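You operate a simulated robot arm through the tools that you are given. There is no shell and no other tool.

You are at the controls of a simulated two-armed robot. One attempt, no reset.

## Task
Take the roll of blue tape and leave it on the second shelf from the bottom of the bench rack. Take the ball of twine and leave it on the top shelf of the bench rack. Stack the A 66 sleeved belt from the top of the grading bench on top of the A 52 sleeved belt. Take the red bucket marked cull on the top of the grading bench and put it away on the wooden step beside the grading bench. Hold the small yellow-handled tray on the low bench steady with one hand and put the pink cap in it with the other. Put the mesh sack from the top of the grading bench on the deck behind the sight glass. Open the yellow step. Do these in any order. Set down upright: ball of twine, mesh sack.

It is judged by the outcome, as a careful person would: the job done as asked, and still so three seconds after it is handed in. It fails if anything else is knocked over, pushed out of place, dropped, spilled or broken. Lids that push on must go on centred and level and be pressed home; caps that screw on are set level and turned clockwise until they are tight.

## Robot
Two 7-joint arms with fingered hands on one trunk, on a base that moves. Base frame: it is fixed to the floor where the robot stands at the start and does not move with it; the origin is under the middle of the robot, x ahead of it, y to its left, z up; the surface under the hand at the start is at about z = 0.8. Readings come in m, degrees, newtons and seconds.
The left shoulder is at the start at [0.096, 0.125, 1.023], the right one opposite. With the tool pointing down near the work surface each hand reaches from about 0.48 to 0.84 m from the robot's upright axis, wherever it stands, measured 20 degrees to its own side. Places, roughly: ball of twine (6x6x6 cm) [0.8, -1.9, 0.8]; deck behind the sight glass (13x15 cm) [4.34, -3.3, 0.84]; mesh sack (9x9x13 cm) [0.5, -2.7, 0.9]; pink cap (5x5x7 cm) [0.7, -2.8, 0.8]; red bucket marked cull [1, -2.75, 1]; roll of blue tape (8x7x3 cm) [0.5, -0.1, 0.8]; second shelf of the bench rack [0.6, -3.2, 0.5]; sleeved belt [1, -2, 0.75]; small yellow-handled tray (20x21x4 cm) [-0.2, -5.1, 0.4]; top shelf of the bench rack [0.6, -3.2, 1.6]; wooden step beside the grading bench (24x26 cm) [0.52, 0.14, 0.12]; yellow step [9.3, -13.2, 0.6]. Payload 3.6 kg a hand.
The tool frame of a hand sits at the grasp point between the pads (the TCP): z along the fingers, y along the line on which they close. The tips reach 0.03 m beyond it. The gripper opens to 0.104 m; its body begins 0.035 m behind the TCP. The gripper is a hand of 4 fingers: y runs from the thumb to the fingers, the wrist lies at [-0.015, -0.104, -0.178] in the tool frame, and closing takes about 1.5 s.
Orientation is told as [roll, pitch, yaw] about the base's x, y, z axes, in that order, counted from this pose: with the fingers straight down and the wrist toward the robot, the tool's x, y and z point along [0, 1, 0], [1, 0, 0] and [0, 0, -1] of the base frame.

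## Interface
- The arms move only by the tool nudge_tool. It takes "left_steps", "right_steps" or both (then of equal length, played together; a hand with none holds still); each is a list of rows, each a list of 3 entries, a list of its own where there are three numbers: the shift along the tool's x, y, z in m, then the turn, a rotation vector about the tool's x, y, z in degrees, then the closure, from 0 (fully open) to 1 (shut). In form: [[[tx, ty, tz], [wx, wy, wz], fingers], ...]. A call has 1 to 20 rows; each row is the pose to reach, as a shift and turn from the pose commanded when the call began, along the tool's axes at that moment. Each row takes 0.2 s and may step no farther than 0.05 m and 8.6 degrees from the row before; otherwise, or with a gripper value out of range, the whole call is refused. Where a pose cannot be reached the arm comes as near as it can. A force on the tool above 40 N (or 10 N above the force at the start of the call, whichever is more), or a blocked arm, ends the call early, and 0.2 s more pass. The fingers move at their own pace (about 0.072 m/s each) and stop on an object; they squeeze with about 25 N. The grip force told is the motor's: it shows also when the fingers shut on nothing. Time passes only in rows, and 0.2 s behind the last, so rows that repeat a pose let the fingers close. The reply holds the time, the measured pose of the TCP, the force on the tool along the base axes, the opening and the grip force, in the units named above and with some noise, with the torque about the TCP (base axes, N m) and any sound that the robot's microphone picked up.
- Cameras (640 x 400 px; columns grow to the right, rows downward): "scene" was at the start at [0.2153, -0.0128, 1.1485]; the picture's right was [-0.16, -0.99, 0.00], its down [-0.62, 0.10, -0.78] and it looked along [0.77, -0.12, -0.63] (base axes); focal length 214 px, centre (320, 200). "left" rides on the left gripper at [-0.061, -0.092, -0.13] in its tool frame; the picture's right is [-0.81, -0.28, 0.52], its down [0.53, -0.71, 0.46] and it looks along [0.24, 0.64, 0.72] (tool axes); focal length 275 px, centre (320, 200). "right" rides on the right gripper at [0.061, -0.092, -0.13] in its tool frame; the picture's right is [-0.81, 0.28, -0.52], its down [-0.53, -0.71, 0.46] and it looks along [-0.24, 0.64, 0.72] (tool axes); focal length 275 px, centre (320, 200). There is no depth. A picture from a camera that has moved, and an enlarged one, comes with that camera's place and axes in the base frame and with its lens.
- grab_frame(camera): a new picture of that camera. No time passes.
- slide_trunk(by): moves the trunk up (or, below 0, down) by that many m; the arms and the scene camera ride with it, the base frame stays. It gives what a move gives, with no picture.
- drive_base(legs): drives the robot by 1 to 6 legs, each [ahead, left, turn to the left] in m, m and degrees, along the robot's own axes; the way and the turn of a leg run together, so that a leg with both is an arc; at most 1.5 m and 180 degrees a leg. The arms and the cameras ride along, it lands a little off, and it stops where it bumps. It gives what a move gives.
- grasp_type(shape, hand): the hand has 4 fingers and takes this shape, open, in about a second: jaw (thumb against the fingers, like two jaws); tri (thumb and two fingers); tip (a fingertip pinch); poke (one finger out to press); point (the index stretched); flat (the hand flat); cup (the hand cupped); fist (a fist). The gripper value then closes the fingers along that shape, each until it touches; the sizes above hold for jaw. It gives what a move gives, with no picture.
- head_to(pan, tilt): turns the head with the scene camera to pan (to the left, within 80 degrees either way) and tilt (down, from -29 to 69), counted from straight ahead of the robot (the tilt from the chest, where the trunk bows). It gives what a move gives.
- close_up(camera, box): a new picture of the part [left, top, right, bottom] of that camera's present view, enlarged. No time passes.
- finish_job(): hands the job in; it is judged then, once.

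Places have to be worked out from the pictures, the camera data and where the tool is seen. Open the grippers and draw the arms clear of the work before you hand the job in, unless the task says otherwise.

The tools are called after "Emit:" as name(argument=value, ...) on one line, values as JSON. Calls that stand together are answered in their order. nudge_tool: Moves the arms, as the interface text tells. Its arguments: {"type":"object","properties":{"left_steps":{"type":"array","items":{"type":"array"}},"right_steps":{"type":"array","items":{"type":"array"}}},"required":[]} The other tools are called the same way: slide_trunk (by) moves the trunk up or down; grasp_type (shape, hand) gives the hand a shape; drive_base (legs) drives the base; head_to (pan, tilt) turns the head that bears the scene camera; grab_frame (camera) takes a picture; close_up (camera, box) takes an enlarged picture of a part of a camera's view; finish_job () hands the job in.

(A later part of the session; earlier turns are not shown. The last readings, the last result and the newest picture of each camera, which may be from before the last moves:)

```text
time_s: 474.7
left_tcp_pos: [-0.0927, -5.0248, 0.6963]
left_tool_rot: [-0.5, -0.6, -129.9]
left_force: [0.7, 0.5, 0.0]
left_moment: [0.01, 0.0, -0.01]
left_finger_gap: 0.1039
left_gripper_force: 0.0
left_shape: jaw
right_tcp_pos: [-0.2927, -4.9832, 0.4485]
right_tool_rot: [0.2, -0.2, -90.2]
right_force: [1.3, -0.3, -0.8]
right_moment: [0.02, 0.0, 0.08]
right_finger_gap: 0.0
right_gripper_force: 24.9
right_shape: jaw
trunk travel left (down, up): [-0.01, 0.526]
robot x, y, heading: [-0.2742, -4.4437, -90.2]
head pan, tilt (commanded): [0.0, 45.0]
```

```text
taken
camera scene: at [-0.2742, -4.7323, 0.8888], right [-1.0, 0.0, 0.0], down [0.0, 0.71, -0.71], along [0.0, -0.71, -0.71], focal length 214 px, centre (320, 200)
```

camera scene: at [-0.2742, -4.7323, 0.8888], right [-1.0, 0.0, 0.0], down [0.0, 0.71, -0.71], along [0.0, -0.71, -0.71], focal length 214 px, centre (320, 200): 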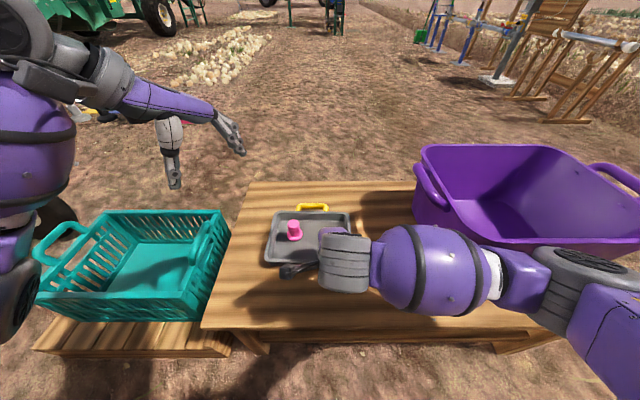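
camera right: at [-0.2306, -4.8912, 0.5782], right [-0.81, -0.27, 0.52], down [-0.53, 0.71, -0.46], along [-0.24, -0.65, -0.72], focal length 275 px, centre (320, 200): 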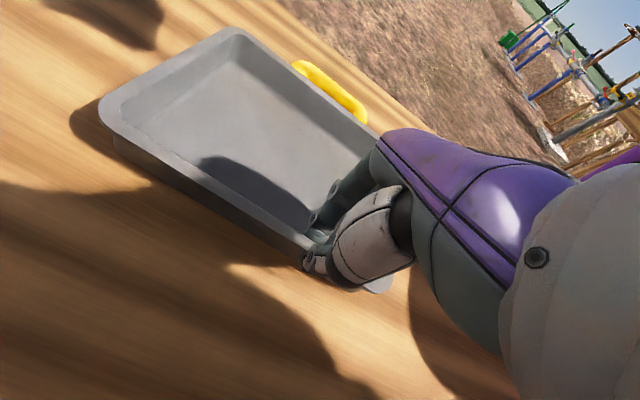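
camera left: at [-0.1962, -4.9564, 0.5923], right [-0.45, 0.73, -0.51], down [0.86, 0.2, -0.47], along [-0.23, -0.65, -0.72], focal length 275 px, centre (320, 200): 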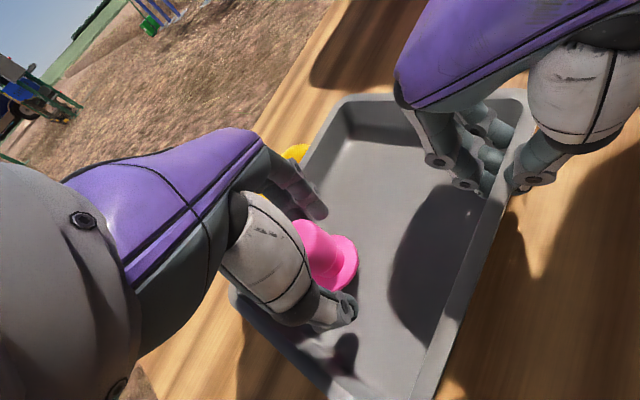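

The cap stands in the tray. Now I'll open the right hand gently and lift it straight up.

Emit:
nudge_tool(right_steps=[[[0, 0, 0], [0, 0, 0], 0.85], [[0, 0, 0], [0, 0, 0], 0.7], [[0, 0, 0], [0, 0, 0], 0.55], [[0, 0, 0], [0, 0, 0], 0.5], [[0, 0, 0], [0, 0, 0], 0.5], [[0, 0, -0.015], [0, 0, 0], 0.5], [[0, 0, -0.04], [0, 0, 0], 0.5], [[0, 0, -0.08], [0, 0, 0], 0.5], [[0, 0, -0.12], [0, 0, 0], 0.5], [[0, 0, -0.16], [0, 0, 0], 0.4], [[0, 0, -0.2], [0, 0, 0], 0.2], [[0, 0, -0.24], [0, 0, 0], 0], [[0, 0, -0.28], [0, 0, 0], 0]])

Emit:
grab_frame(camera="scene")

Emit:
close_up(camera="scene", box=[220, 160, 420, 300])

```text
time_s: 477.5
left_tcp_pos: [-0.0927, -5.0245, 0.696]
left_tool_rot: [-0.3, -0.6, -129.9]
left_force: [-0.3, -0.1, -0.3]
left_moment: [0.01, 0.01, 0.03]
left_finger_gap: 0.1038
left_gripper_force: 0.2
left_shape: jaw
right_tcp_pos: [-0.2922, -4.9846, 0.7288]
right_tool_rot: [0.1, 0.0, -90.1]
right_force: [-0.9, 0.5, 0.3]
right_moment: [0.03, 0.05, 0.02]
right_finger_gap: 0.1037
right_gripper_force: 0.1
right_shape: jaw
trunk travel left (down, up): [-0.01, 0.526]
robot x, y, heading: [-0.2737, -4.4466, -90.1]
head pan, tilt (commanded): [0.0, 45.0]
```

```text
taken
camera scene: at [-0.2741, -4.7322, 0.8888], right [-1.0, 0.0, 0.0], down [0.0, 0.71, -0.71], along [0.0, -0.71, -0.71], focal length 214 px, centre (320, 200)
```

scene: 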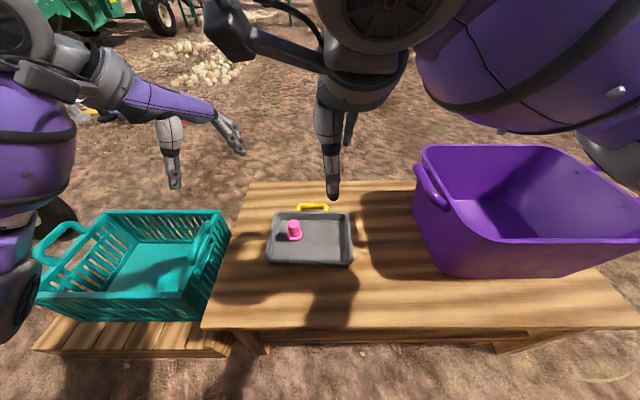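

```text
2.86 times, centred on (320, 230) of scene
camera zoom: at [-0.2741, -4.7322, 0.8888], right [-1.0, 0.0, 0.0], down [0.0, 0.71, -0.71], along [0.0, -0.71, -0.71], focal length 613 px, centre (320, 114)
```

zoom: 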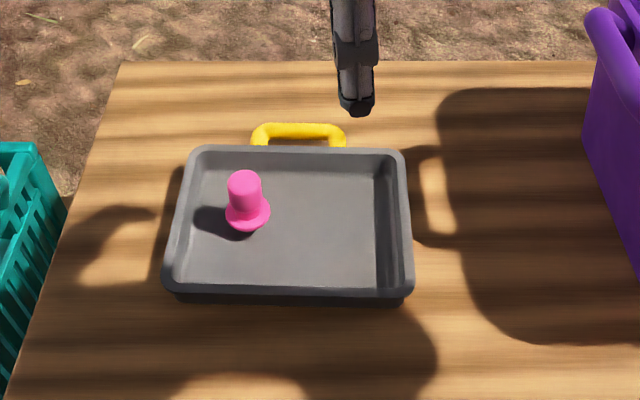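

The cap stands upright in the tray, which hasn't moved. The last task is the yellow step, far away at about (9.3, -13.2). I'll back off, raise the trunk, neutralise the arms and survey the way.

Emit:
drive_base(legs=[[-0.35, 0, 0]])

Emit:
slide_trunk(by=0.24)

Emit:
nudge_tool(left_steps=[[[0, 0, 0], [0, 0, -6.7], 0], [[0, 0, 0], [0, 0, -13.4], 0], [[0, 0, 0], [0, 0, -20], 0], [[0, 0, 0], [0, 0, -26.7], 0], [[0, 0, 0], [0, 0, -33.4], 0], [[0, 0, 0], [0, 0, -40], 0]], right_steps=[[[-0.03, 0, 0], [0, 0, 0], 0], [[-0.06, 0, 0], [0, 0, 0], 0], [[-0.09, 0, 0], [0, 0, 0], 0], [[-0.12, 0, 0], [0, 0, 0], 0], [[-0.15, 0, 0], [0, 0, 0], 0], [[-0.18, 0, 0], [0, 0, 0], 0]])

Emit:
head_to(pan=40, tilt=10)

Emit:
grab_frame(camera="scene")

```text
time_s: 479.8
left_tcp_pos: [-0.0924, -4.678, 0.6966]
left_tool_rot: [-0.5, -0.6, -129.9]
left_force: [-0.6, 0.4, -0.3]
left_moment: [0.02, -0.01, 0.03]
left_finger_gap: 0.1039
left_gripper_force: 0.0
left_shape: jaw
right_tcp_pos: [-0.2904, -4.6386, 0.7284]
right_tool_rot: [0.0, -0.1, -90.1]
right_force: [-0.1, 0.3, 0.4]
right_moment: [-0.01, -0.04, -0.01]
right_finger_gap: 0.1036
right_gripper_force: 0.1
right_shape: jaw
trunk travel left (down, up): [-0.01, 0.526]
robot x, y, heading: [-0.2746, -4.0949, -90.0]
head pan, tilt (commanded): [0.0, 45.0]
```

```text
time_s: 482.3
left_tcp_pos: [-0.0945, -4.6779, 0.9365]
left_tool_rot: [-0.4, -0.6, -129.8]
left_force: [-0.1, -0.8, 0.6]
left_moment: [0.02, -0.01, 0.03]
left_finger_gap: 0.1034
left_gripper_force: 0.1
left_shape: jaw
right_tcp_pos: [-0.2902, -4.6384, 0.9671]
right_tool_rot: [0.1, -0.1, -90.1]
right_force: [0.6, 0.3, -0.6]
right_moment: [-0.03, 0.01, 0.01]
right_finger_gap: 0.1038
right_gripper_force: 0.1
right_shape: jaw
trunk travel left (down, up): [-0.25, 0.286]
robot x, y, heading: [-0.2789, -4.0984, -90.0]
head pan, tilt (commanded): [0.0, 45.0]
```

```text
time_s: 483.7
left_tcp_pos: [-0.0941, -4.678, 0.9359]
left_tool_rot: [-0.7, -0.2, -89.9]
left_force: [0.3, -0.4, 0.3]
left_moment: [0.01, 0.0, -0.03]
left_finger_gap: 0.1036
left_gripper_force: 0.1
left_shape: jaw
right_tcp_pos: [-0.4715, -4.6359, 0.9676]
right_tool_rot: [0.1, -0.1, -90.0]
right_force: [-0.5, 0.2, 0.2]
right_moment: [0.0, -0.02, -0.02]
right_finger_gap: 0.1042
right_gripper_force: 0.1
right_shape: jaw
trunk travel left (down, up): [-0.25, 0.286]
robot x, y, heading: [-0.2756, -4.0956, -90.3]
head pan, tilt (commanded): [0.0, 45.0]
```

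```text
time_s: 484.7
left_tcp_pos: [-0.0935, -4.679, 0.9366]
left_tool_rot: [-0.7, -0.3, -90.0]
left_force: [0.1, 0.3, 0.2]
left_moment: [0.01, 0.02, -0.01]
left_finger_gap: 0.1038
left_gripper_force: 0.1
left_shape: jaw
right_tcp_pos: [-0.4704, -4.6353, 0.9675]
right_tool_rot: [0.1, -0.2, -90.1]
right_force: [0.2, 0.5, 0.0]
right_moment: [0.0, 0.04, 0.02]
right_finger_gap: 0.1035
right_gripper_force: 0.1
right_shape: jaw
trunk travel left (down, up): [-0.25, 0.286]
robot x, y, heading: [-0.2708, -4.099, -90.0]
head pan, tilt (commanded): [40.0, 10.0]
```

```text
taken
camera scene: at [-0.214, -4.2989, 1.1946], right [-0.77, -0.64, 0.0], down [-0.11, 0.13, -0.98], along [0.63, -0.76, -0.17], focal length 214 px, centre (320, 200)
```

scene: 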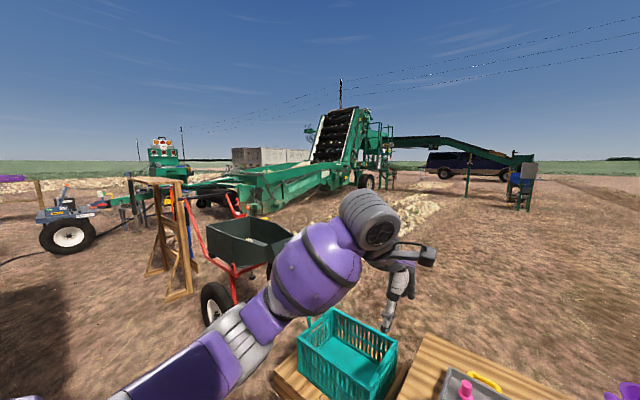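

The target direction points at the green harvester. I'll zoom in there.

Emit:
close_up(camera="scene", box=[200, 90, 420, 230])

Emit:
close_up(camera="scene", box=[360, 110, 560, 230])

```text
2.86 times, centred on (310, 160) of scene
camera zoom: at [-0.214, -4.2989, 1.1946], right [-0.77, -0.64, 0.0], down [-0.11, 0.13, -0.98], along [0.63, -0.76, -0.17], focal length 613 px, centre (349, 314)
```

zoom: 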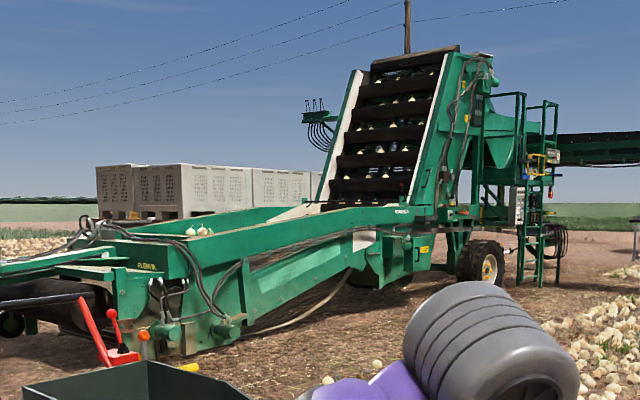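

```text
3.20 times, centred on (460, 170) of scene
camera zoom: at [-0.214, -4.2989, 1.1946], right [-0.77, -0.64, 0.0], down [-0.11, 0.13, -0.98], along [0.63, -0.76, -0.17], focal length 686 px, centre (-128, 296)
```

zoom: 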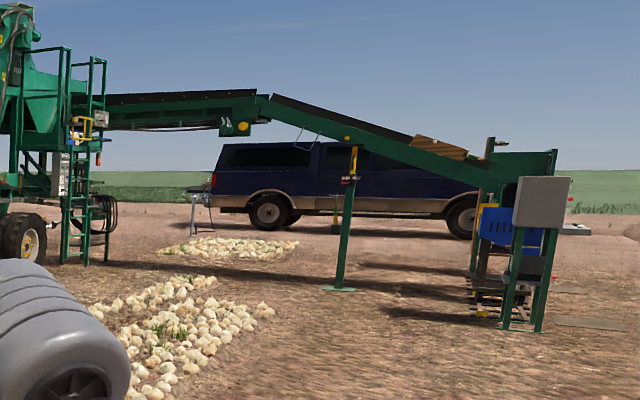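

The step should be on the far (east) side of the harvester. I'll go east through the passage, then north past the power pack, and look from there.

Emit:
drive_base(legs=[[0, 0, 90], [1.3, -0.03, 0], [1.3, 0, 0], [0, 1.3, 0], [0, 1.2, 0]])

Emit:
head_to(pan=0, tilt=10)

Emit:
grab_frame(camera="scene")

Emit:
head_to(pan=-50, tilt=5)

Emit:
grab_frame(camera="scene")

```text
time_s: 522.9
left_tcp_pos: [2.7926, -1.3545, 0.9362]
left_tool_rot: [-0.6, -0.2, 0.9]
left_force: [-0.6, -0.5, 0.5]
left_moment: [0.0, 0.01, -0.01]
left_finger_gap: 0.1037
left_gripper_force: 0.0
left_shape: jaw
right_tcp_pos: [2.7565, -1.7328, 0.9667]
right_tool_rot: [0.1, -0.1, 0.8]
right_force: [0.2, 0.4, 0.0]
right_moment: [0.0, 0.02, 0.05]
right_finger_gap: 0.1035
right_gripper_force: 0.0
right_shape: jaw
trunk travel left (down, up): [-0.25, 0.286]
robot x, y, heading: [2.2155, -1.5428, 0.8]
head pan, tilt (commanded): [40.0, 10.0]
```

```text
time_s: 524.0
left_tcp_pos: [2.7936, -1.3536, 0.9371]
left_tool_rot: [-0.7, -0.1, 1.0]
left_force: [0.5, 0.6, -0.6]
left_moment: [-0.01, 0.01, 0.02]
left_finger_gap: 0.1037
left_gripper_force: 0.2
left_shape: jaw
right_tcp_pos: [2.7563, -1.7339, 0.9674]
right_tool_rot: [0.1, -0.1, 0.7]
right_force: [-0.3, -0.2, -1.0]
right_moment: [0.0, -0.02, 0.0]
right_finger_gap: 0.1038
right_gripper_force: 0.1
right_shape: jaw
trunk travel left (down, up): [-0.25, 0.286]
robot x, y, heading: [2.2188, -1.5462, 0.8]
head pan, tilt (commanded): [0.0, 10.0]
```

```text
taken
camera scene: at [2.4388, -1.5391, 1.1946], right [0.01, -1.0, 0.0], down [-0.17, 0.0, -0.98], along [0.98, 0.01, -0.17], focal length 214 px, centre (320, 200)
```

scene: 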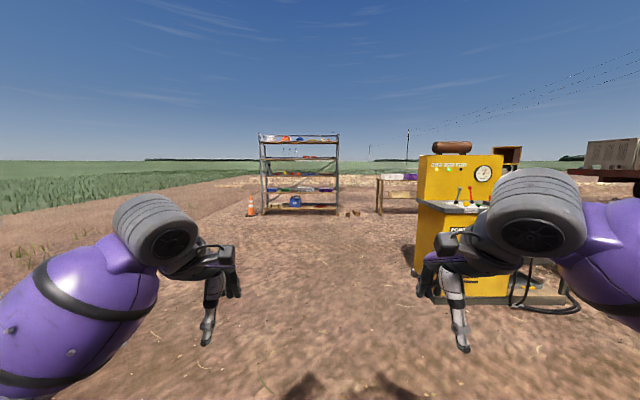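

```text
time_s: 525.2
left_tcp_pos: [2.7924, -1.3542, 0.9371]
left_tool_rot: [-0.8, -0.2, 0.9]
left_force: [0.2, 0.5, -0.1]
left_moment: [0.02, -0.02, 0.01]
left_finger_gap: 0.1039
left_gripper_force: 0.2
left_shape: jaw
right_tcp_pos: [2.7561, -1.7316, 0.9673]
right_tool_rot: [0.1, -0.1, 0.7]
right_force: [-0.1, 0.4, 0.3]
right_moment: [-0.01, 0.02, -0.02]
right_finger_gap: 0.1037
right_gripper_force: 0.1
right_shape: jaw
trunk travel left (down, up): [-0.25, 0.286]
robot x, y, heading: [2.214, -1.5413, 0.8]
head pan, tilt (commanded): [-50.0, 5.0]
```

```text
taken
camera scene: at [2.4058, -1.6099, 1.2027], right [-0.76, -0.65, 0.0], down [-0.06, 0.07, -1.0], along [0.65, -0.75, -0.09], focal length 214 px, centre (320, 200)
```

scene: 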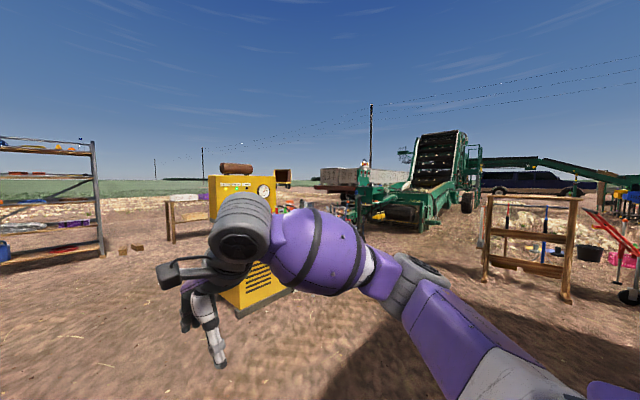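

The way ahead is clear to x≈6, between the power pack and the tool rack. I'll drive there and look south-east.

Emit:
drive_base(legs=[[1.4, 0, -0.8], [1.3, 0, 0], [1.1, 0, 0]])

Emit:
head_to(pan=-75, tilt=10)

Emit:
grab_frame(camera="scene")

Emit:
head_to(pan=-30, tilt=10)

Emit:
grab_frame(camera="scene")

```text
time_s: 543.8
left_tcp_pos: [6.6471, -1.3005, 0.9359]
left_tool_rot: [-0.7, -0.2, 0.8]
left_force: [-0.3, -0.1, -0.6]
left_moment: [-0.03, 0.02, -0.02]
left_finger_gap: 0.1038
left_gripper_force: 0.0
left_shape: jaw
right_tcp_pos: [6.6085, -1.6798, 0.9667]
right_tool_rot: [0.2, -0.1, 0.5]
right_force: [0.2, 0.0, -0.3]
right_moment: [0.01, 0.02, 0.01]
right_finger_gap: 0.1035
right_gripper_force: 0.1
right_shape: jaw
trunk travel left (down, up): [-0.25, 0.286]
robot x, y, heading: [6.0685, -1.4896, 0.6]
head pan, tilt (commanded): [-50.0, 5.0]
```

```text
time_s: 544.7
left_tcp_pos: [6.646, -1.3009, 0.936]
left_tool_rot: [-0.6, -0.1, 0.8]
left_force: [-0.5, -0.3, -0.3]
left_moment: [0.02, -0.02, 0.02]
left_finger_gap: 0.1034
left_gripper_force: 0.1
left_shape: jaw
right_tcp_pos: [6.6089, -1.6796, 0.9675]
right_tool_rot: [0.1, -0.1, 0.4]
right_force: [-0.7, 0.1, -0.3]
right_moment: [0.03, 0.01, -0.01]
right_finger_gap: 0.1039
right_gripper_force: 0.0
right_shape: jaw
trunk travel left (down, up): [-0.25, 0.286]
robot x, y, heading: [6.07, -1.4901, 0.5]
head pan, tilt (commanded): [-75.0, 10.0]
```

```text
taken
camera scene: at [6.2238, -1.5761, 1.1946], right [-0.96, -0.27, 0.0], down [-0.05, 0.17, -0.98], along [0.26, -0.95, -0.17], focal length 214 px, centre (320, 200)
```

scene: 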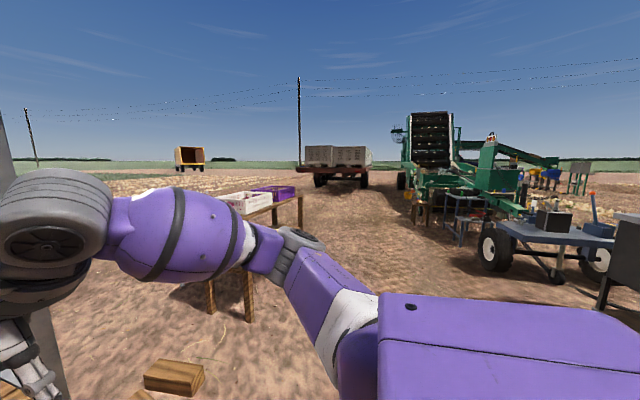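

```text
time_s: 545.8
left_tcp_pos: [6.6466, -1.3012, 0.9363]
left_tool_rot: [-0.7, -0.2, 0.8]
left_force: [0.0, 0.4, -0.4]
left_moment: [-0.01, 0.0, -0.04]
left_finger_gap: 0.1036
left_gripper_force: 0.0
left_shape: jaw
right_tcp_pos: [6.6072, -1.6794, 0.9662]
right_tool_rot: [0.2, 0.0, 0.6]
right_force: [-1.0, 0.6, 0.0]
right_moment: [-0.01, 0.04, -0.02]
right_finger_gap: 0.1036
right_gripper_force: 0.0
right_shape: jaw
trunk travel left (down, up): [-0.25, 0.286]
robot x, y, heading: [6.069, -1.4857, 0.8]
head pan, tilt (commanded): [-30.0, 10.0]
```

```text
taken
camera scene: at [6.2797, -1.5323, 1.1946], right [-0.49, -0.87, 0.0], down [-0.15, 0.09, -0.98], along [0.86, -0.48, -0.17], focal length 214 px, centre (320, 200)
```

scene: 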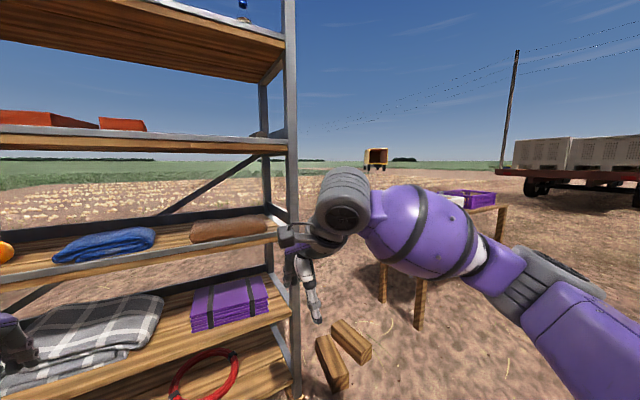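

The trailer with crates stands at around (8, -12). I'll look at it more closely.

Emit:
head_to(pan=-75, tilt=5)

Emit:
close_up(camera="scene", box=[270, 120, 410, 220])

```text
time_s: 546.9
left_tcp_pos: [6.6465, -1.3, 0.9357]
left_tool_rot: [-0.8, -0.2, 0.8]
left_force: [-0.2, 0.1, -0.6]
left_moment: [0.02, 0.0, -0.04]
left_finger_gap: 0.1038
left_gripper_force: 0.1
left_shape: jaw
right_tcp_pos: [6.6085, -1.6798, 0.9664]
right_tool_rot: [0.1, -0.1, 0.5]
right_force: [0.0, -0.4, 0.3]
right_moment: [0.01, 0.0, 0.02]
right_finger_gap: 0.1037
right_gripper_force: 0.0
right_shape: jaw
trunk travel left (down, up): [-0.25, 0.286]
robot x, y, heading: [6.0693, -1.4868, 0.8]
head pan, tilt (commanded): [-75.0, 5.0]
```

```text
4.00 times, centred on (340, 170) of scene
camera zoom: at [6.2235, -1.575, 1.2027], right [-0.96, -0.27, 0.0], down [-0.02, 0.08, -1.0], along [0.27, -0.96, -0.09], focal length 858 px, centre (240, 320)
```

zoom: 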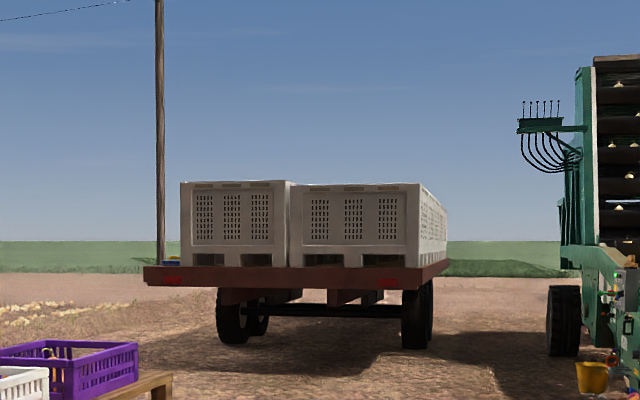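

The target (9.3, -13.2) lies on the trailer's far side, its east flank. The corridor at x≈6.1 between the tool cart and the crate trestle is open, so I'll face south, drive down it and look again.

Emit:
drive_base(legs=[[0, 0, -91], [1.4, 0, 0], [1.4, 0, 0], [1.4, 0, 0], [1.0, 0, 0]])

Emit:
head_to(pan=30, tilt=8)

Emit:
grab_frame(camera="scene")

```text
time_s: 575.6
left_tcp_pos: [6.0028, -7.2573, 0.9369]
left_tool_rot: [-0.7, -0.2, -92.4]
left_force: [1.0, -0.7, 0.7]
left_moment: [-0.01, 0.01, 0.02]
left_finger_gap: 0.1038
left_gripper_force: 0.0
left_shape: jaw
right_tcp_pos: [5.627, -7.1978, 0.9665]
right_tool_rot: [0.2, -0.1, -92.7]
right_force: [-0.5, 0.4, -0.3]
right_moment: [0.03, 0.04, -0.02]
right_finger_gap: 0.1033
right_gripper_force: 0.0
right_shape: jaw
trunk travel left (down, up): [-0.25, 0.286]
robot x, y, heading: [5.8475, -6.6697, -92.7]
head pan, tilt (commanded): [-75.0, 5.0]
```

```text
time_s: 577.4
left_tcp_pos: [6.003, -7.2581, 0.9369]
left_tool_rot: [-0.6, -0.2, -92.4]
left_force: [-0.6, 0.4, 0.4]
left_moment: [0.02, -0.02, -0.02]
left_finger_gap: 0.1035
left_gripper_force: 0.1
left_shape: jaw
right_tcp_pos: [5.6269, -7.1971, 0.967]
right_tool_rot: [0.1, -0.2, -92.8]
right_force: [0.1, 0.9, -0.2]
right_moment: [0.0, 0.01, 0.01]
right_finger_gap: 0.1036
right_gripper_force: 0.0
right_shape: jaw
trunk travel left (down, up): [-0.25, 0.286]
robot x, y, heading: [5.8478, -6.6677, -92.5]
head pan, tilt (commanded): [30.0, 8.0]
```

```text
taken
camera scene: at [5.885, -6.8804, 1.1979], right [-0.89, -0.46, 0.0], down [-0.06, 0.12, -0.99], along [0.45, -0.88, -0.14], focal length 214 px, centre (320, 200)
```

scene: 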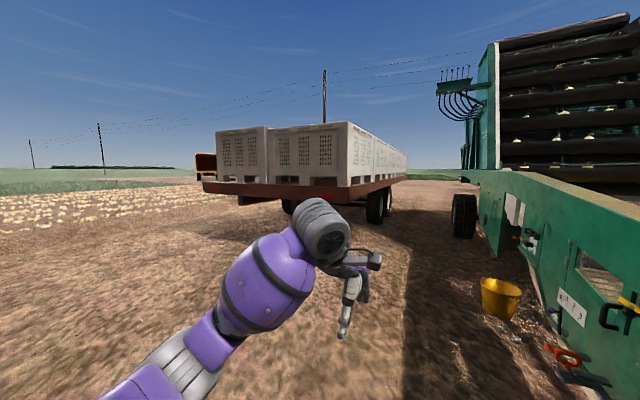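

I'll strafe east past the trailer's rear, then continue south on its east side, checking as I go.

Emit:
drive_base(legs=[[0, 1.4, 2.5], [0, 1.4, 0], [0, 1.4, 0], [0, 0.5, 0]])

Emit:
head_to(pan=-10, tilt=10)

Emit:
grab_frame(camera="scene")

```text
time_s: 618.4
left_tcp_pos: [10.7132, -7.3623, 0.936]
left_tool_rot: [-0.6, -0.2, -90.3]
left_force: [-0.6, -0.3, -0.3]
left_moment: [0.03, -0.02, 0.02]
left_finger_gap: 0.1036
left_gripper_force: 0.1
left_shape: jaw
right_tcp_pos: [10.3345, -7.3174, 0.9668]
right_tool_rot: [0.1, 0.0, -90.7]
right_force: [0.0, -0.2, -0.5]
right_moment: [-0.01, -0.05, 0.03]
right_finger_gap: 0.1037
right_gripper_force: 0.0
right_shape: jaw
trunk travel left (down, up): [-0.25, 0.286]
robot x, y, heading: [10.5337, -6.7792, -90.7]
head pan, tilt (commanded): [30.0, 8.0]
```

```text
time_s: 619.5
left_tcp_pos: [10.7133, -7.3648, 0.9362]
left_tool_rot: [-0.7, -0.3, -90.3]
left_force: [0.3, -0.9, 0.4]
left_moment: [-0.06, -0.01, 0.02]
left_finger_gap: 0.1038
left_gripper_force: 0.1
left_shape: jaw
right_tcp_pos: [10.3343, -7.3162, 0.967]
right_tool_rot: [0.1, 0.0, -90.6]
right_force: [0.3, 0.2, 0.6]
right_moment: [0.01, -0.06, 0.01]
right_finger_gap: 0.1035
right_gripper_force: 0.0
right_shape: jaw
trunk travel left (down, up): [-0.25, 0.286]
robot x, y, heading: [10.535, -6.7834, -90.9]
head pan, tilt (commanded): [-10.0, 10.0]
```

```text
taken
camera scene: at [10.5191, -7.0023, 1.1946], right [-0.98, 0.18, 0.0], down [0.03, 0.17, -0.98], along [-0.18, -0.97, -0.17], focal length 214 px, centre (320, 200)
```

scene: 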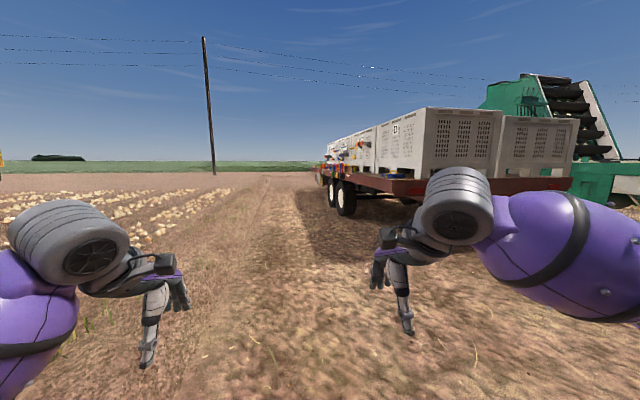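

The trailer's east flank is in view and the way ahead is clear. I'll drive on and zoom in.

Emit:
close_up(camera="scene", box=[300, 110, 420, 220])

Emit:
drive_base(legs=[[1.4, 0, 0.7], [1.4, 0, 0], [1.2, 0.15, 0]])

Emit:
head_to(pan=-35, tilt=12)

Emit:
grab_frame(camera="scene")

```text
3.64 times, centred on (360, 165) of scene
camera zoom: at [10.5191, -7.0023, 1.1946], right [-0.98, 0.18, 0.0], down [0.03, 0.17, -0.98], along [-0.18, -0.97, -0.17], focal length 780 px, centre (174, 327)
```

zoom: 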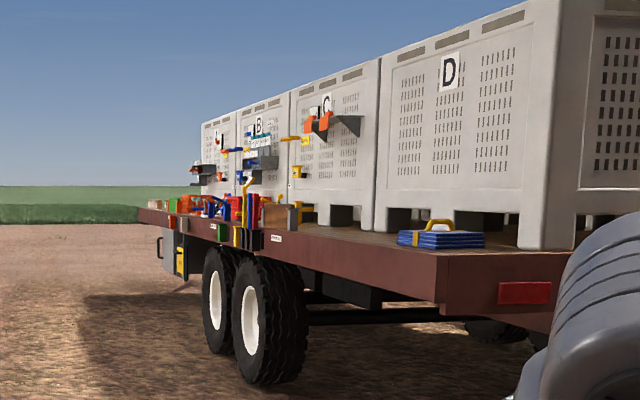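

```text
time_s: 638.8
left_tcp_pos: [10.9157, -11.3634, 0.9365]
left_tool_rot: [-0.7, -0.2, -89.0]
left_force: [0.2, 0.1, 0.0]
left_moment: [0.0, 0.03, -0.01]
left_finger_gap: 0.1038
left_gripper_force: 0.1
left_shape: jaw
right_tcp_pos: [10.5366, -11.3244, 0.9667]
right_tool_rot: [0.0, 0.0, -89.4]
right_force: [0.5, 0.3, -0.1]
right_moment: [-0.01, 0.0, -0.02]
right_finger_gap: 0.1035
right_gripper_force: 0.0
right_shape: jaw
trunk travel left (down, up): [-0.25, 0.286]
robot x, y, heading: [10.7229, -10.787, -89.4]
head pan, tilt (commanded): [-10.0, 10.0]
```

```text
time_s: 639.7
left_tcp_pos: [10.9157, -11.3618, 0.9351]
left_tool_rot: [-0.7, -0.1, -89.0]
left_force: [-0.1, 0.8, -0.6]
left_moment: [0.02, 0.0, -0.03]
left_finger_gap: 0.1035
left_gripper_force: 0.1
left_shape: jaw
right_tcp_pos: [10.5373, -11.325, 0.9679]
right_tool_rot: [0.0, -0.2, -89.3]
right_force: [-0.1, 0.1, -0.5]
right_moment: [-0.01, 0.01, 0.02]
right_finger_gap: 0.1037
right_gripper_force: 0.0
right_shape: jaw
trunk travel left (down, up): [-0.25, 0.286]
robot x, y, heading: [10.7259, -10.7837, -89.1]
head pan, tilt (commanded): [-35.0, 12.0]
```

```text
taken
camera scene: at [10.6759, -10.9911, 1.1914], right [-0.83, 0.56, 0.0], down [0.12, 0.17, -0.98], along [-0.55, -0.81, -0.21], focal length 214 px, centre (320, 200)
```

scene: 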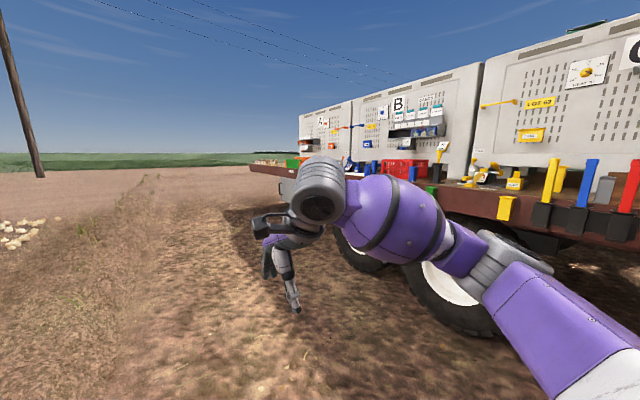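

A grey-and-yellow fitting hangs on the trailer's side further on. I'll drive on to y≈-12.8 and turn to face the trailer.

Emit:
drive_base(legs=[[1.4, 0, 0], [0.75, 0.1, 0], [0, 0, -90.5]])

Emit:
head_to(pan=0, tilt=25)

Emit:
grab_frame(camera="scene")

```text
time_s: 654.3
left_tcp_pos: [10.2928, -13.1562, 0.9362]
left_tool_rot: [-0.7, -0.2, -178.2]
left_force: [-0.7, 0.4, -0.2]
left_moment: [0.02, 0.03, -0.01]
left_finger_gap: 0.1037
left_gripper_force: 0.0
left_shape: jaw
right_tcp_pos: [10.3239, -12.7789, 0.9683]
right_tool_rot: [0.1, -0.1, -178.4]
right_force: [-0.8, -0.6, 0.9]
right_moment: [0.01, 0.0, 0.04]
right_finger_gap: 0.1036
right_gripper_force: 0.1
right_shape: jaw
trunk travel left (down, up): [-0.25, 0.286]
robot x, y, heading: [10.8678, -12.959, -178.3]
head pan, tilt (commanded): [-35.0, 12.0]
```

```text
time_s: 655.3
left_tcp_pos: [10.2931, -13.1576, 0.9349]
left_tool_rot: [-0.7, -0.2, -178.2]
left_force: [-0.4, 0.5, -0.4]
left_moment: [-0.01, 0.0, -0.03]
left_finger_gap: 0.1037
left_gripper_force: 0.0
left_shape: jaw
right_tcp_pos: [10.3242, -12.7777, 0.9661]
right_tool_rot: [0.0, -0.1, -178.4]
right_force: [1.3, -0.2, 0.0]
right_moment: [-0.06, 0.01, 0.04]
right_finger_gap: 0.104
right_gripper_force: 0.0
right_shape: jaw
trunk travel left (down, up): [-0.25, 0.286]
robot x, y, heading: [10.8702, -12.9581, -178.4]
head pan, tilt (commanded): [0.0, 25.0]
```

```text
taken
camera scene: at [10.6459, -12.9646, 1.1703], right [-0.03, 1.0, 0.0], down [0.42, 0.01, -0.91], along [-0.91, -0.02, -0.42], focal length 214 px, centre (320, 200)
```

scene: 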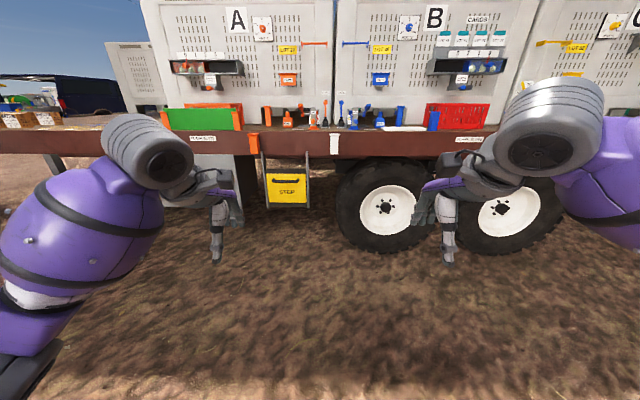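

There's the yellow panel marked STEP hanging under the trailer's edge. I'll zoom in to see how it opens.

Emit:
close_up(camera="scene", box=[230, 120, 350, 230])

```text
3.64 times, centred on (290, 175) of scene
camera zoom: at [10.6459, -12.9646, 1.1703], right [-0.03, 1.0, 0.0], down [0.42, 0.01, -0.91], along [-0.91, -0.02, -0.42], focal length 780 px, centre (429, 291)
```

zoom: 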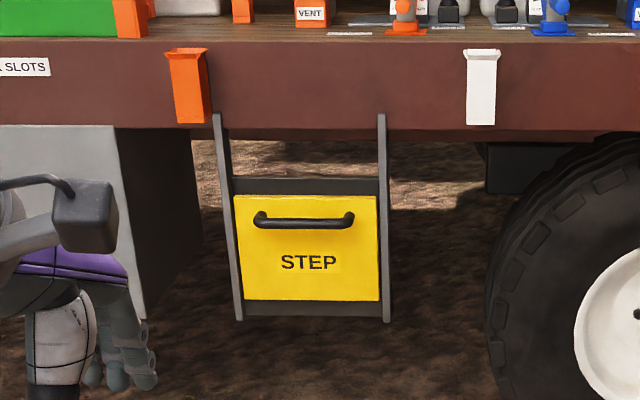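

The panel hangs between two rails with a black bar handle near its top (about y=-13.22, z=0.69), and x≈9.32 is the panel plane. It looks hinged at the bottom, so I'd pull the handle out and down. I'll lower the trunk, move closer and inspect the gap behind the handle.

Emit:
slide_trunk(by=-0.24)

Emit:
drive_base(legs=[[0.6, 0.06, -1.6]])

Emit:
head_to(pan=20, tilt=15)

Emit:
grab_frame(camera="scene")

```text
time_s: 657.8
left_tcp_pos: [10.2923, -13.1563, 0.6969]
left_tool_rot: [-0.7, -0.2, -178.2]
left_force: [0.4, -0.5, 0.1]
left_moment: [-0.01, -0.01, -0.01]
left_finger_gap: 0.1038
left_gripper_force: 0.1
left_shape: jaw
right_tcp_pos: [10.3242, -12.778, 0.7269]
right_tool_rot: [0.1, 0.0, -178.5]
right_force: [0.5, 0.5, -0.5]
right_moment: [0.01, -0.01, 0.04]
right_finger_gap: 0.1041
right_gripper_force: 0.0
right_shape: jaw
trunk travel left (down, up): [-0.01, 0.526]
robot x, y, heading: [10.8657, -12.9576, -178.6]
head pan, tilt (commanded): [0.0, 25.0]
```

```text
time_s: 661.2
left_tcp_pos: [9.6976, -13.2131, 0.6968]
left_tool_rot: [-0.8, -0.2, -179.4]
left_force: [-0.1, -0.2, -0.1]
left_moment: [-0.03, -0.01, 0.02]
left_finger_gap: 0.1036
left_gripper_force: 0.0
left_shape: jaw
right_tcp_pos: [9.7373, -12.8363, 0.727]
right_tool_rot: [0.0, -0.2, -179.6]
right_force: [-0.2, -0.3, 0.0]
right_moment: [0.02, 0.01, 0.01]
right_finger_gap: 0.1034
right_gripper_force: 0.0
right_shape: jaw
trunk travel left (down, up): [-0.01, 0.526]
robot x, y, heading: [10.2806, -13.0263, -179.8]
head pan, tilt (commanded): [0.0, 25.0]
```

```text
time_s: 662.0
left_tcp_pos: [9.6979, -13.2135, 0.6967]
left_tool_rot: [-0.6, -0.2, -179.5]
left_force: [0.0, -0.1, 0.3]
left_moment: [0.0, 0.03, 0.0]
left_finger_gap: 0.1035
left_gripper_force: 0.0
left_shape: jaw
right_tcp_pos: [9.7367, -12.8356, 0.7268]
right_tool_rot: [0.1, -0.2, -179.7]
right_force: [0.5, 0.4, 0.1]
right_moment: [-0.02, -0.03, 0.0]
right_finger_gap: 0.1036
right_gripper_force: 0.1
right_shape: jaw
trunk travel left (down, up): [-0.01, 0.526]
robot x, y, heading: [10.2767, -13.0274, -179.8]
head pan, tilt (commanded): [20.0, 15.0]
```

```text
taken
camera scene: at [9.983, -13.0618, 0.9356], right [-0.35, 0.94, 0.0], down [0.24, 0.09, -0.97], along [-0.91, -0.33, -0.26], focal length 214 px, centre (320, 200)
```

scene: 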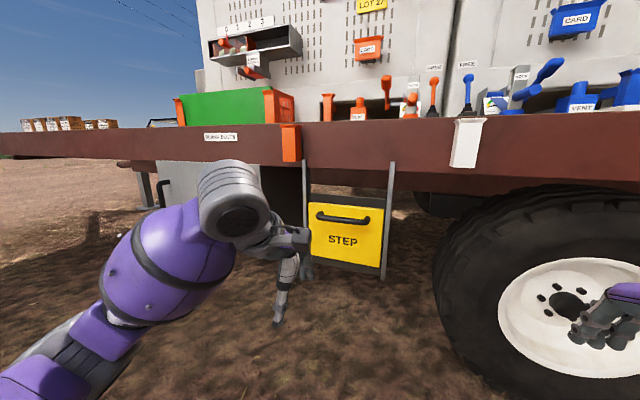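

Emit:
close_up(camera="scene", box=[280, 150, 420, 290])

Emit:
grab_frame(camera="left")

```text
2.86 times, centred on (350, 220) of scene
camera zoom: at [9.983, -13.0618, 0.9356], right [-0.35, 0.94, 0.0], down [0.24, 0.09, -0.97], along [-0.91, -0.33, -0.26], focal length 613 px, centre (234, 143)
```

zoom: 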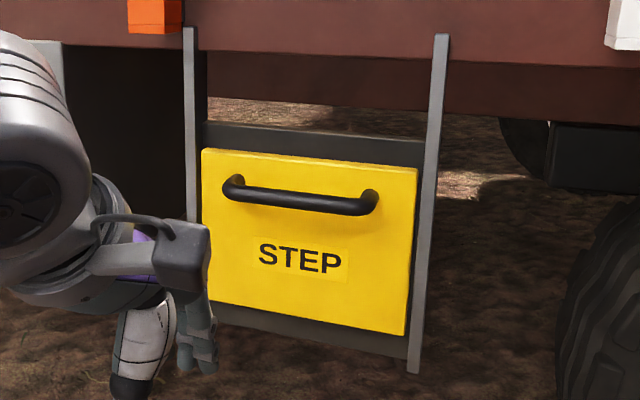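

```text
taken
camera left: at [9.7895, -13.154, 0.8291], right [0.27, 0.82, -0.51], down [0.72, -0.52, -0.46], along [-0.65, -0.24, -0.73], focal length 275 px, centre (320, 200)
```

left: 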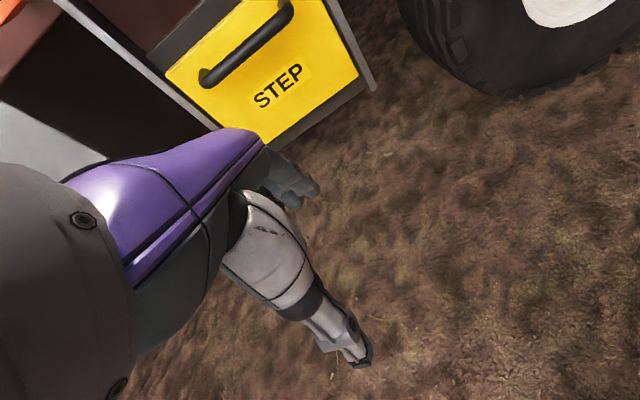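

I'll zoom in the wrist camera to measure the panel and handle more precisely.

Emit:
close_up(camera="left", box=[140, 0, 400, 160])

```text
2.46 times, centred on (270, 80) of left
camera zoom: at [9.7895, -13.154, 0.8291], right [0.27, 0.82, -0.51], down [0.72, -0.52, -0.46], along [-0.65, -0.24, -0.73], focal length 678 px, centre (443, 495)
```

zoom: 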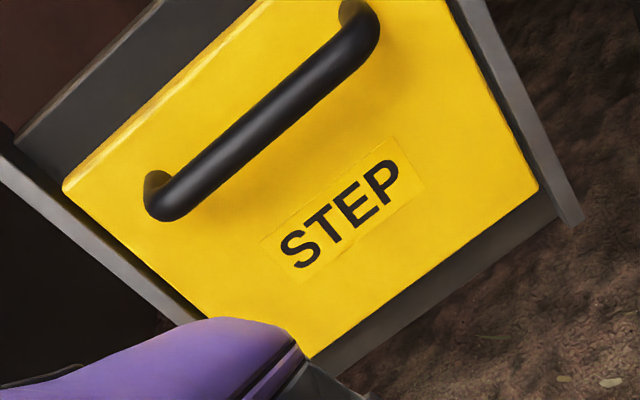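

To triangulate the handle's depth better, I'll strafe left 0.2 m and view it from straight ahead.

Emit:
drive_base(legs=[[0, 0.22, 0]])

Emit:
head_to(pan=0, tilt=15)

Emit:
close_up(camera="scene", box=[240, 140, 400, 290])

Emit:
grab_frame(camera="scene")

```text
time_s: 664.6
left_tcp_pos: [9.699, -13.4361, 0.6965]
left_tool_rot: [-0.6, -0.2, -179.5]
left_force: [-0.4, 0.0, -0.3]
left_moment: [-0.02, 0.0, 0.0]
left_finger_gap: 0.1033
left_gripper_force: 0.1
left_shape: jaw
right_tcp_pos: [9.7387, -13.0582, 0.7277]
right_tool_rot: [0.1, -0.1, -179.6]
right_force: [0.3, -0.2, -0.4]
right_moment: [-0.01, -0.04, 0.01]
right_finger_gap: 0.1036
right_gripper_force: 0.0
right_shape: jaw
trunk travel left (down, up): [-0.01, 0.526]
robot x, y, heading: [10.2797, -13.2505, -179.8]
head pan, tilt (commanded): [20.0, 15.0]
```

```text
time_s: 665.4
left_tcp_pos: [9.6985, -13.4365, 0.6958]
left_tool_rot: [-0.7, -0.2, -179.5]
left_force: [0.6, -0.4, -0.1]
left_moment: [0.0, 0.03, -0.02]
left_finger_gap: 0.1035
left_gripper_force: 0.0
left_shape: jaw
right_tcp_pos: [9.7388, -13.0584, 0.7254]
right_tool_rot: [0.1, 0.0, -179.7]
right_force: [0.2, 0.5, 0.2]
right_moment: [0.02, 0.03, 0.0]
right_finger_gap: 0.1037
right_gripper_force: 0.0
right_shape: jaw
trunk travel left (down, up): [-0.01, 0.526]
robot x, y, heading: [10.2805, -13.2508, -179.7]
head pan, tilt (commanded): [0.0, 15.0]
```

```text
2.67 times, centred on (320, 215) of scene
camera zoom: at [9.9784, -13.2525, 0.9356], right [-0.01, 1.0, 0.0], down [0.26, 0.0, -0.97], along [-0.97, -0.01, -0.26], focal length 572 px, centre (320, 160)
```

zoom: 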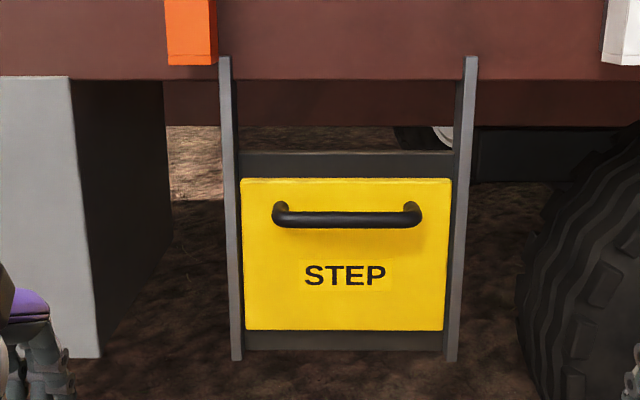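

```text
taken
camera scene: at [9.9784, -13.2525, 0.9356], right [-0.01, 1.0, 0.0], down [0.26, 0.0, -0.97], along [-0.97, -0.01, -0.26], focal length 214 px, centre (320, 200)
```

scene: 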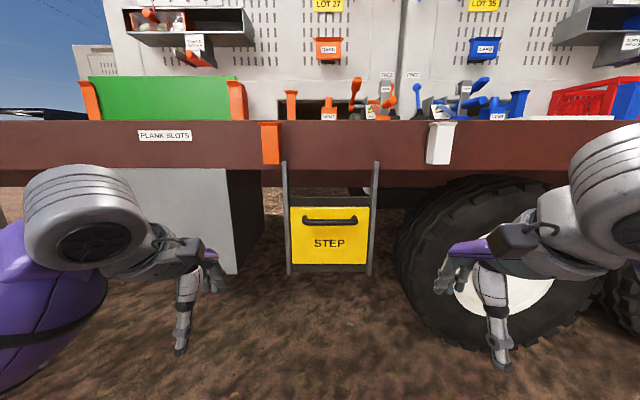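

Now I have good numbers: the panel face is at x≈9.28, y -13.362 to -13.093, z 0.506 to 0.724; the handle bar is at x≈9.31, y centre -13.225, z≈0.685, standing about 3–4 cm off the panel. I'll line the left hand up laterally and turn it to point forward, still 20 cm away.

Emit:
drive_base(legs=[[0, -0.212, 0]])

Emit:
nudge_tool(left_steps=[[[0, 0.02, 0.001], [-8.3, 0, 0], 0.4], [[0, 0.04, 0.002], [-16.6, 0, 0], 0.4], [[0, 0.06, 0.004], [-25, 0, 0], 0.4], [[0, 0.08, 0.005], [-33.3, 0, 0], 0.4], [[0, 0.1, 0.006], [-41.6, 0, 0], 0.4], [[0, 0.12, 0.007], [-50, 0, 0], 0.4], [[0, 0.14, 0.008], [-58.3, 0, 0], 0.4], [[0, 0.16, 0.01], [-66.6, 0, 0], 0.4], [[0, 0.17, 0.011], [-75, 0, 0], 0.4]])

Emit:
head_to(pan=20, tilt=20)

Emit:
grab_frame(camera="scene")

Emit:
grab_frame(camera="left")

```text
time_s: 667.9
left_tcp_pos: [9.6988, -13.2192, 0.6966]
left_tool_rot: [-0.6, -0.2, -179.8]
left_force: [-0.3, -0.5, 0.8]
left_moment: [-0.01, 0.02, 0.0]
left_finger_gap: 0.1037
left_gripper_force: 0.0
left_shape: jaw
right_tcp_pos: [9.7402, -12.8408, 0.7265]
right_tool_rot: [0.1, 0.0, 179.9]
right_force: [1.2, 0.1, 0.5]
right_moment: [0.01, 0.0, 0.03]
right_finger_gap: 0.1036
right_gripper_force: 0.1
right_shape: jaw
trunk travel left (down, up): [-0.01, 0.526]
robot x, y, heading: [10.2771, -13.038, 179.8]
head pan, tilt (commanded): [0.0, 15.0]
```

```text
time_s: 669.9
left_tcp_pos: [9.527, -13.2196, 0.6849]
left_tool_rot: [-2.6, -75.2, -177.0]
left_force: [0.0, -0.2, 0.2]
left_moment: [0.02, 0.01, -0.01]
left_finger_gap: 0.0628
left_gripper_force: 0.1
left_shape: jaw
right_tcp_pos: [9.7391, -12.8412, 0.7272]
right_tool_rot: [0.1, -0.1, 179.9]
right_force: [-0.8, 0.6, 0.5]
right_moment: [0.0, -0.03, 0.01]
right_finger_gap: 0.1038
right_gripper_force: 0.1
right_shape: jaw
trunk travel left (down, up): [-0.01, 0.526]
robot x, y, heading: [10.2776, -13.0398, 180.0]
head pan, tilt (commanded): [0.0, 15.0]
```

```text
time_s: 670.8
left_tcp_pos: [9.5269, -13.2195, 0.6852]
left_tool_rot: [-3.0, -75.1, -177.2]
left_force: [-1.7, 0.6, -0.2]
left_moment: [0.01, 0.0, -0.03]
left_finger_gap: 0.0627
left_gripper_force: 0.1
left_shape: jaw
right_tcp_pos: [9.7406, -12.8411, 0.7269]
right_tool_rot: [0.1, 0.0, 179.8]
right_force: [0.2, -0.1, -1.0]
right_moment: [0.01, 0.01, -0.02]
right_finger_gap: 0.1036
right_gripper_force: 0.1
right_shape: jaw
trunk travel left (down, up): [-0.01, 0.526]
robot x, y, heading: [10.2781, -13.038, 180.0]
head pan, tilt (commanded): [20.0, 20.0]
```

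```text
taken
camera scene: at [9.9838, -13.0689, 0.9275], right [-0.34, 0.94, 0.0], down [0.32, 0.12, -0.94], along [-0.88, -0.32, -0.34], focal length 214 px, centre (320, 200)
```

scene: 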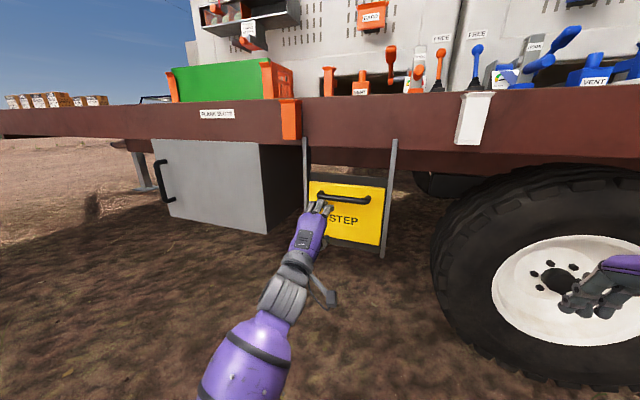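

```text
taken
camera left: at [9.6767, -13.158, 0.6335], right [-0.43, 0.81, -0.39], down [-0.26, -0.52, -0.81], along [-0.86, -0.25, 0.43], focal length 275 px, centre (320, 200)
```

left: 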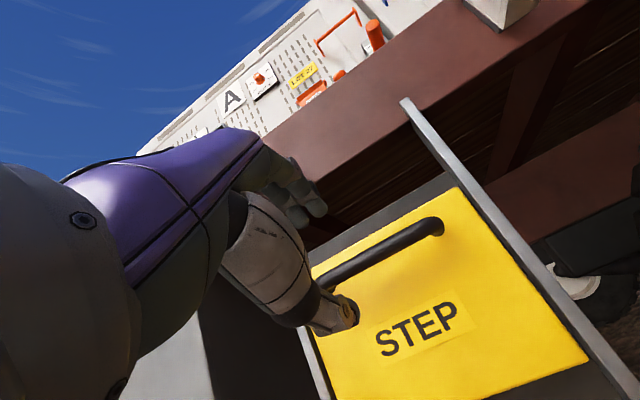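

The wrist camera now sees the handle from below. Combining it with the front view puts the bar at x≈9.352, z≈0.697 and the panel at x≈9.307, which leaves about a 3 cm gap. I'll drive forward 14 cm, then check before the final approach.

Emit:
drive_base(legs=[[0.135, 0, 0]])

Emit:
grab_frame(camera="left")

Emit:
close_up(camera="scene", box=[260, 130, 440, 280])

```text
time_s: 672.1
left_tcp_pos: [9.3917, -13.2188, 0.6862]
left_tool_rot: [-2.9, -75.1, -177.1]
left_force: [-0.2, -0.5, 0.4]
left_moment: [-0.01, -0.01, 0.04]
left_finger_gap: 0.063
left_gripper_force: 0.0
left_shape: jaw
right_tcp_pos: [9.6048, -12.8401, 0.7284]
right_tool_rot: [0.1, -0.1, 179.8]
right_force: [-0.6, -0.4, 0.0]
right_moment: [-0.02, 0.01, 0.03]
right_finger_gap: 0.1038
right_gripper_force: 0.0
right_shape: jaw
trunk travel left (down, up): [-0.01, 0.526]
robot x, y, heading: [10.1427, -13.0414, 180.2]
head pan, tilt (commanded): [20.0, 20.0]
```

```text
taken
camera left: at [9.5417, -13.1569, 0.6332], right [-0.43, 0.81, -0.39], down [-0.26, -0.52, -0.81], along [-0.86, -0.25, 0.44], focal length 275 px, centre (320, 200)
```

left: 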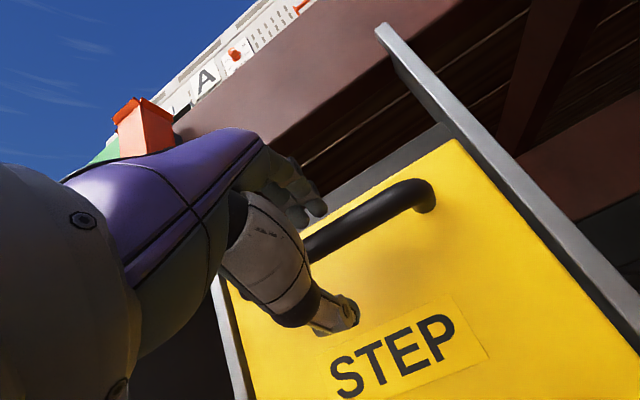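

```text
2.67 times, centred on (350, 205) of scene
camera zoom: at [9.849, -13.0683, 0.9275], right [-0.34, 0.94, 0.0], down [0.32, 0.12, -0.94], along [-0.88, -0.32, -0.34], focal length 572 px, centre (240, 187)
```

zoom: 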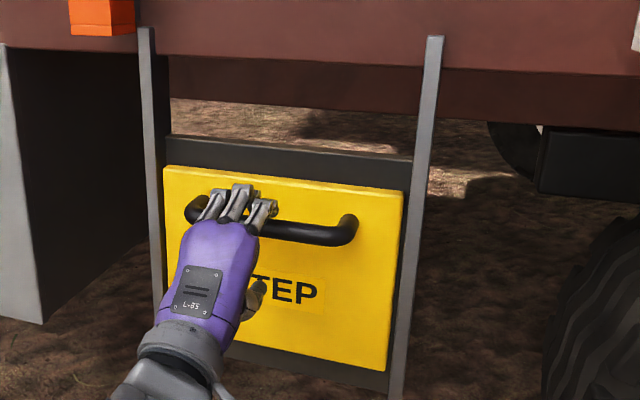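

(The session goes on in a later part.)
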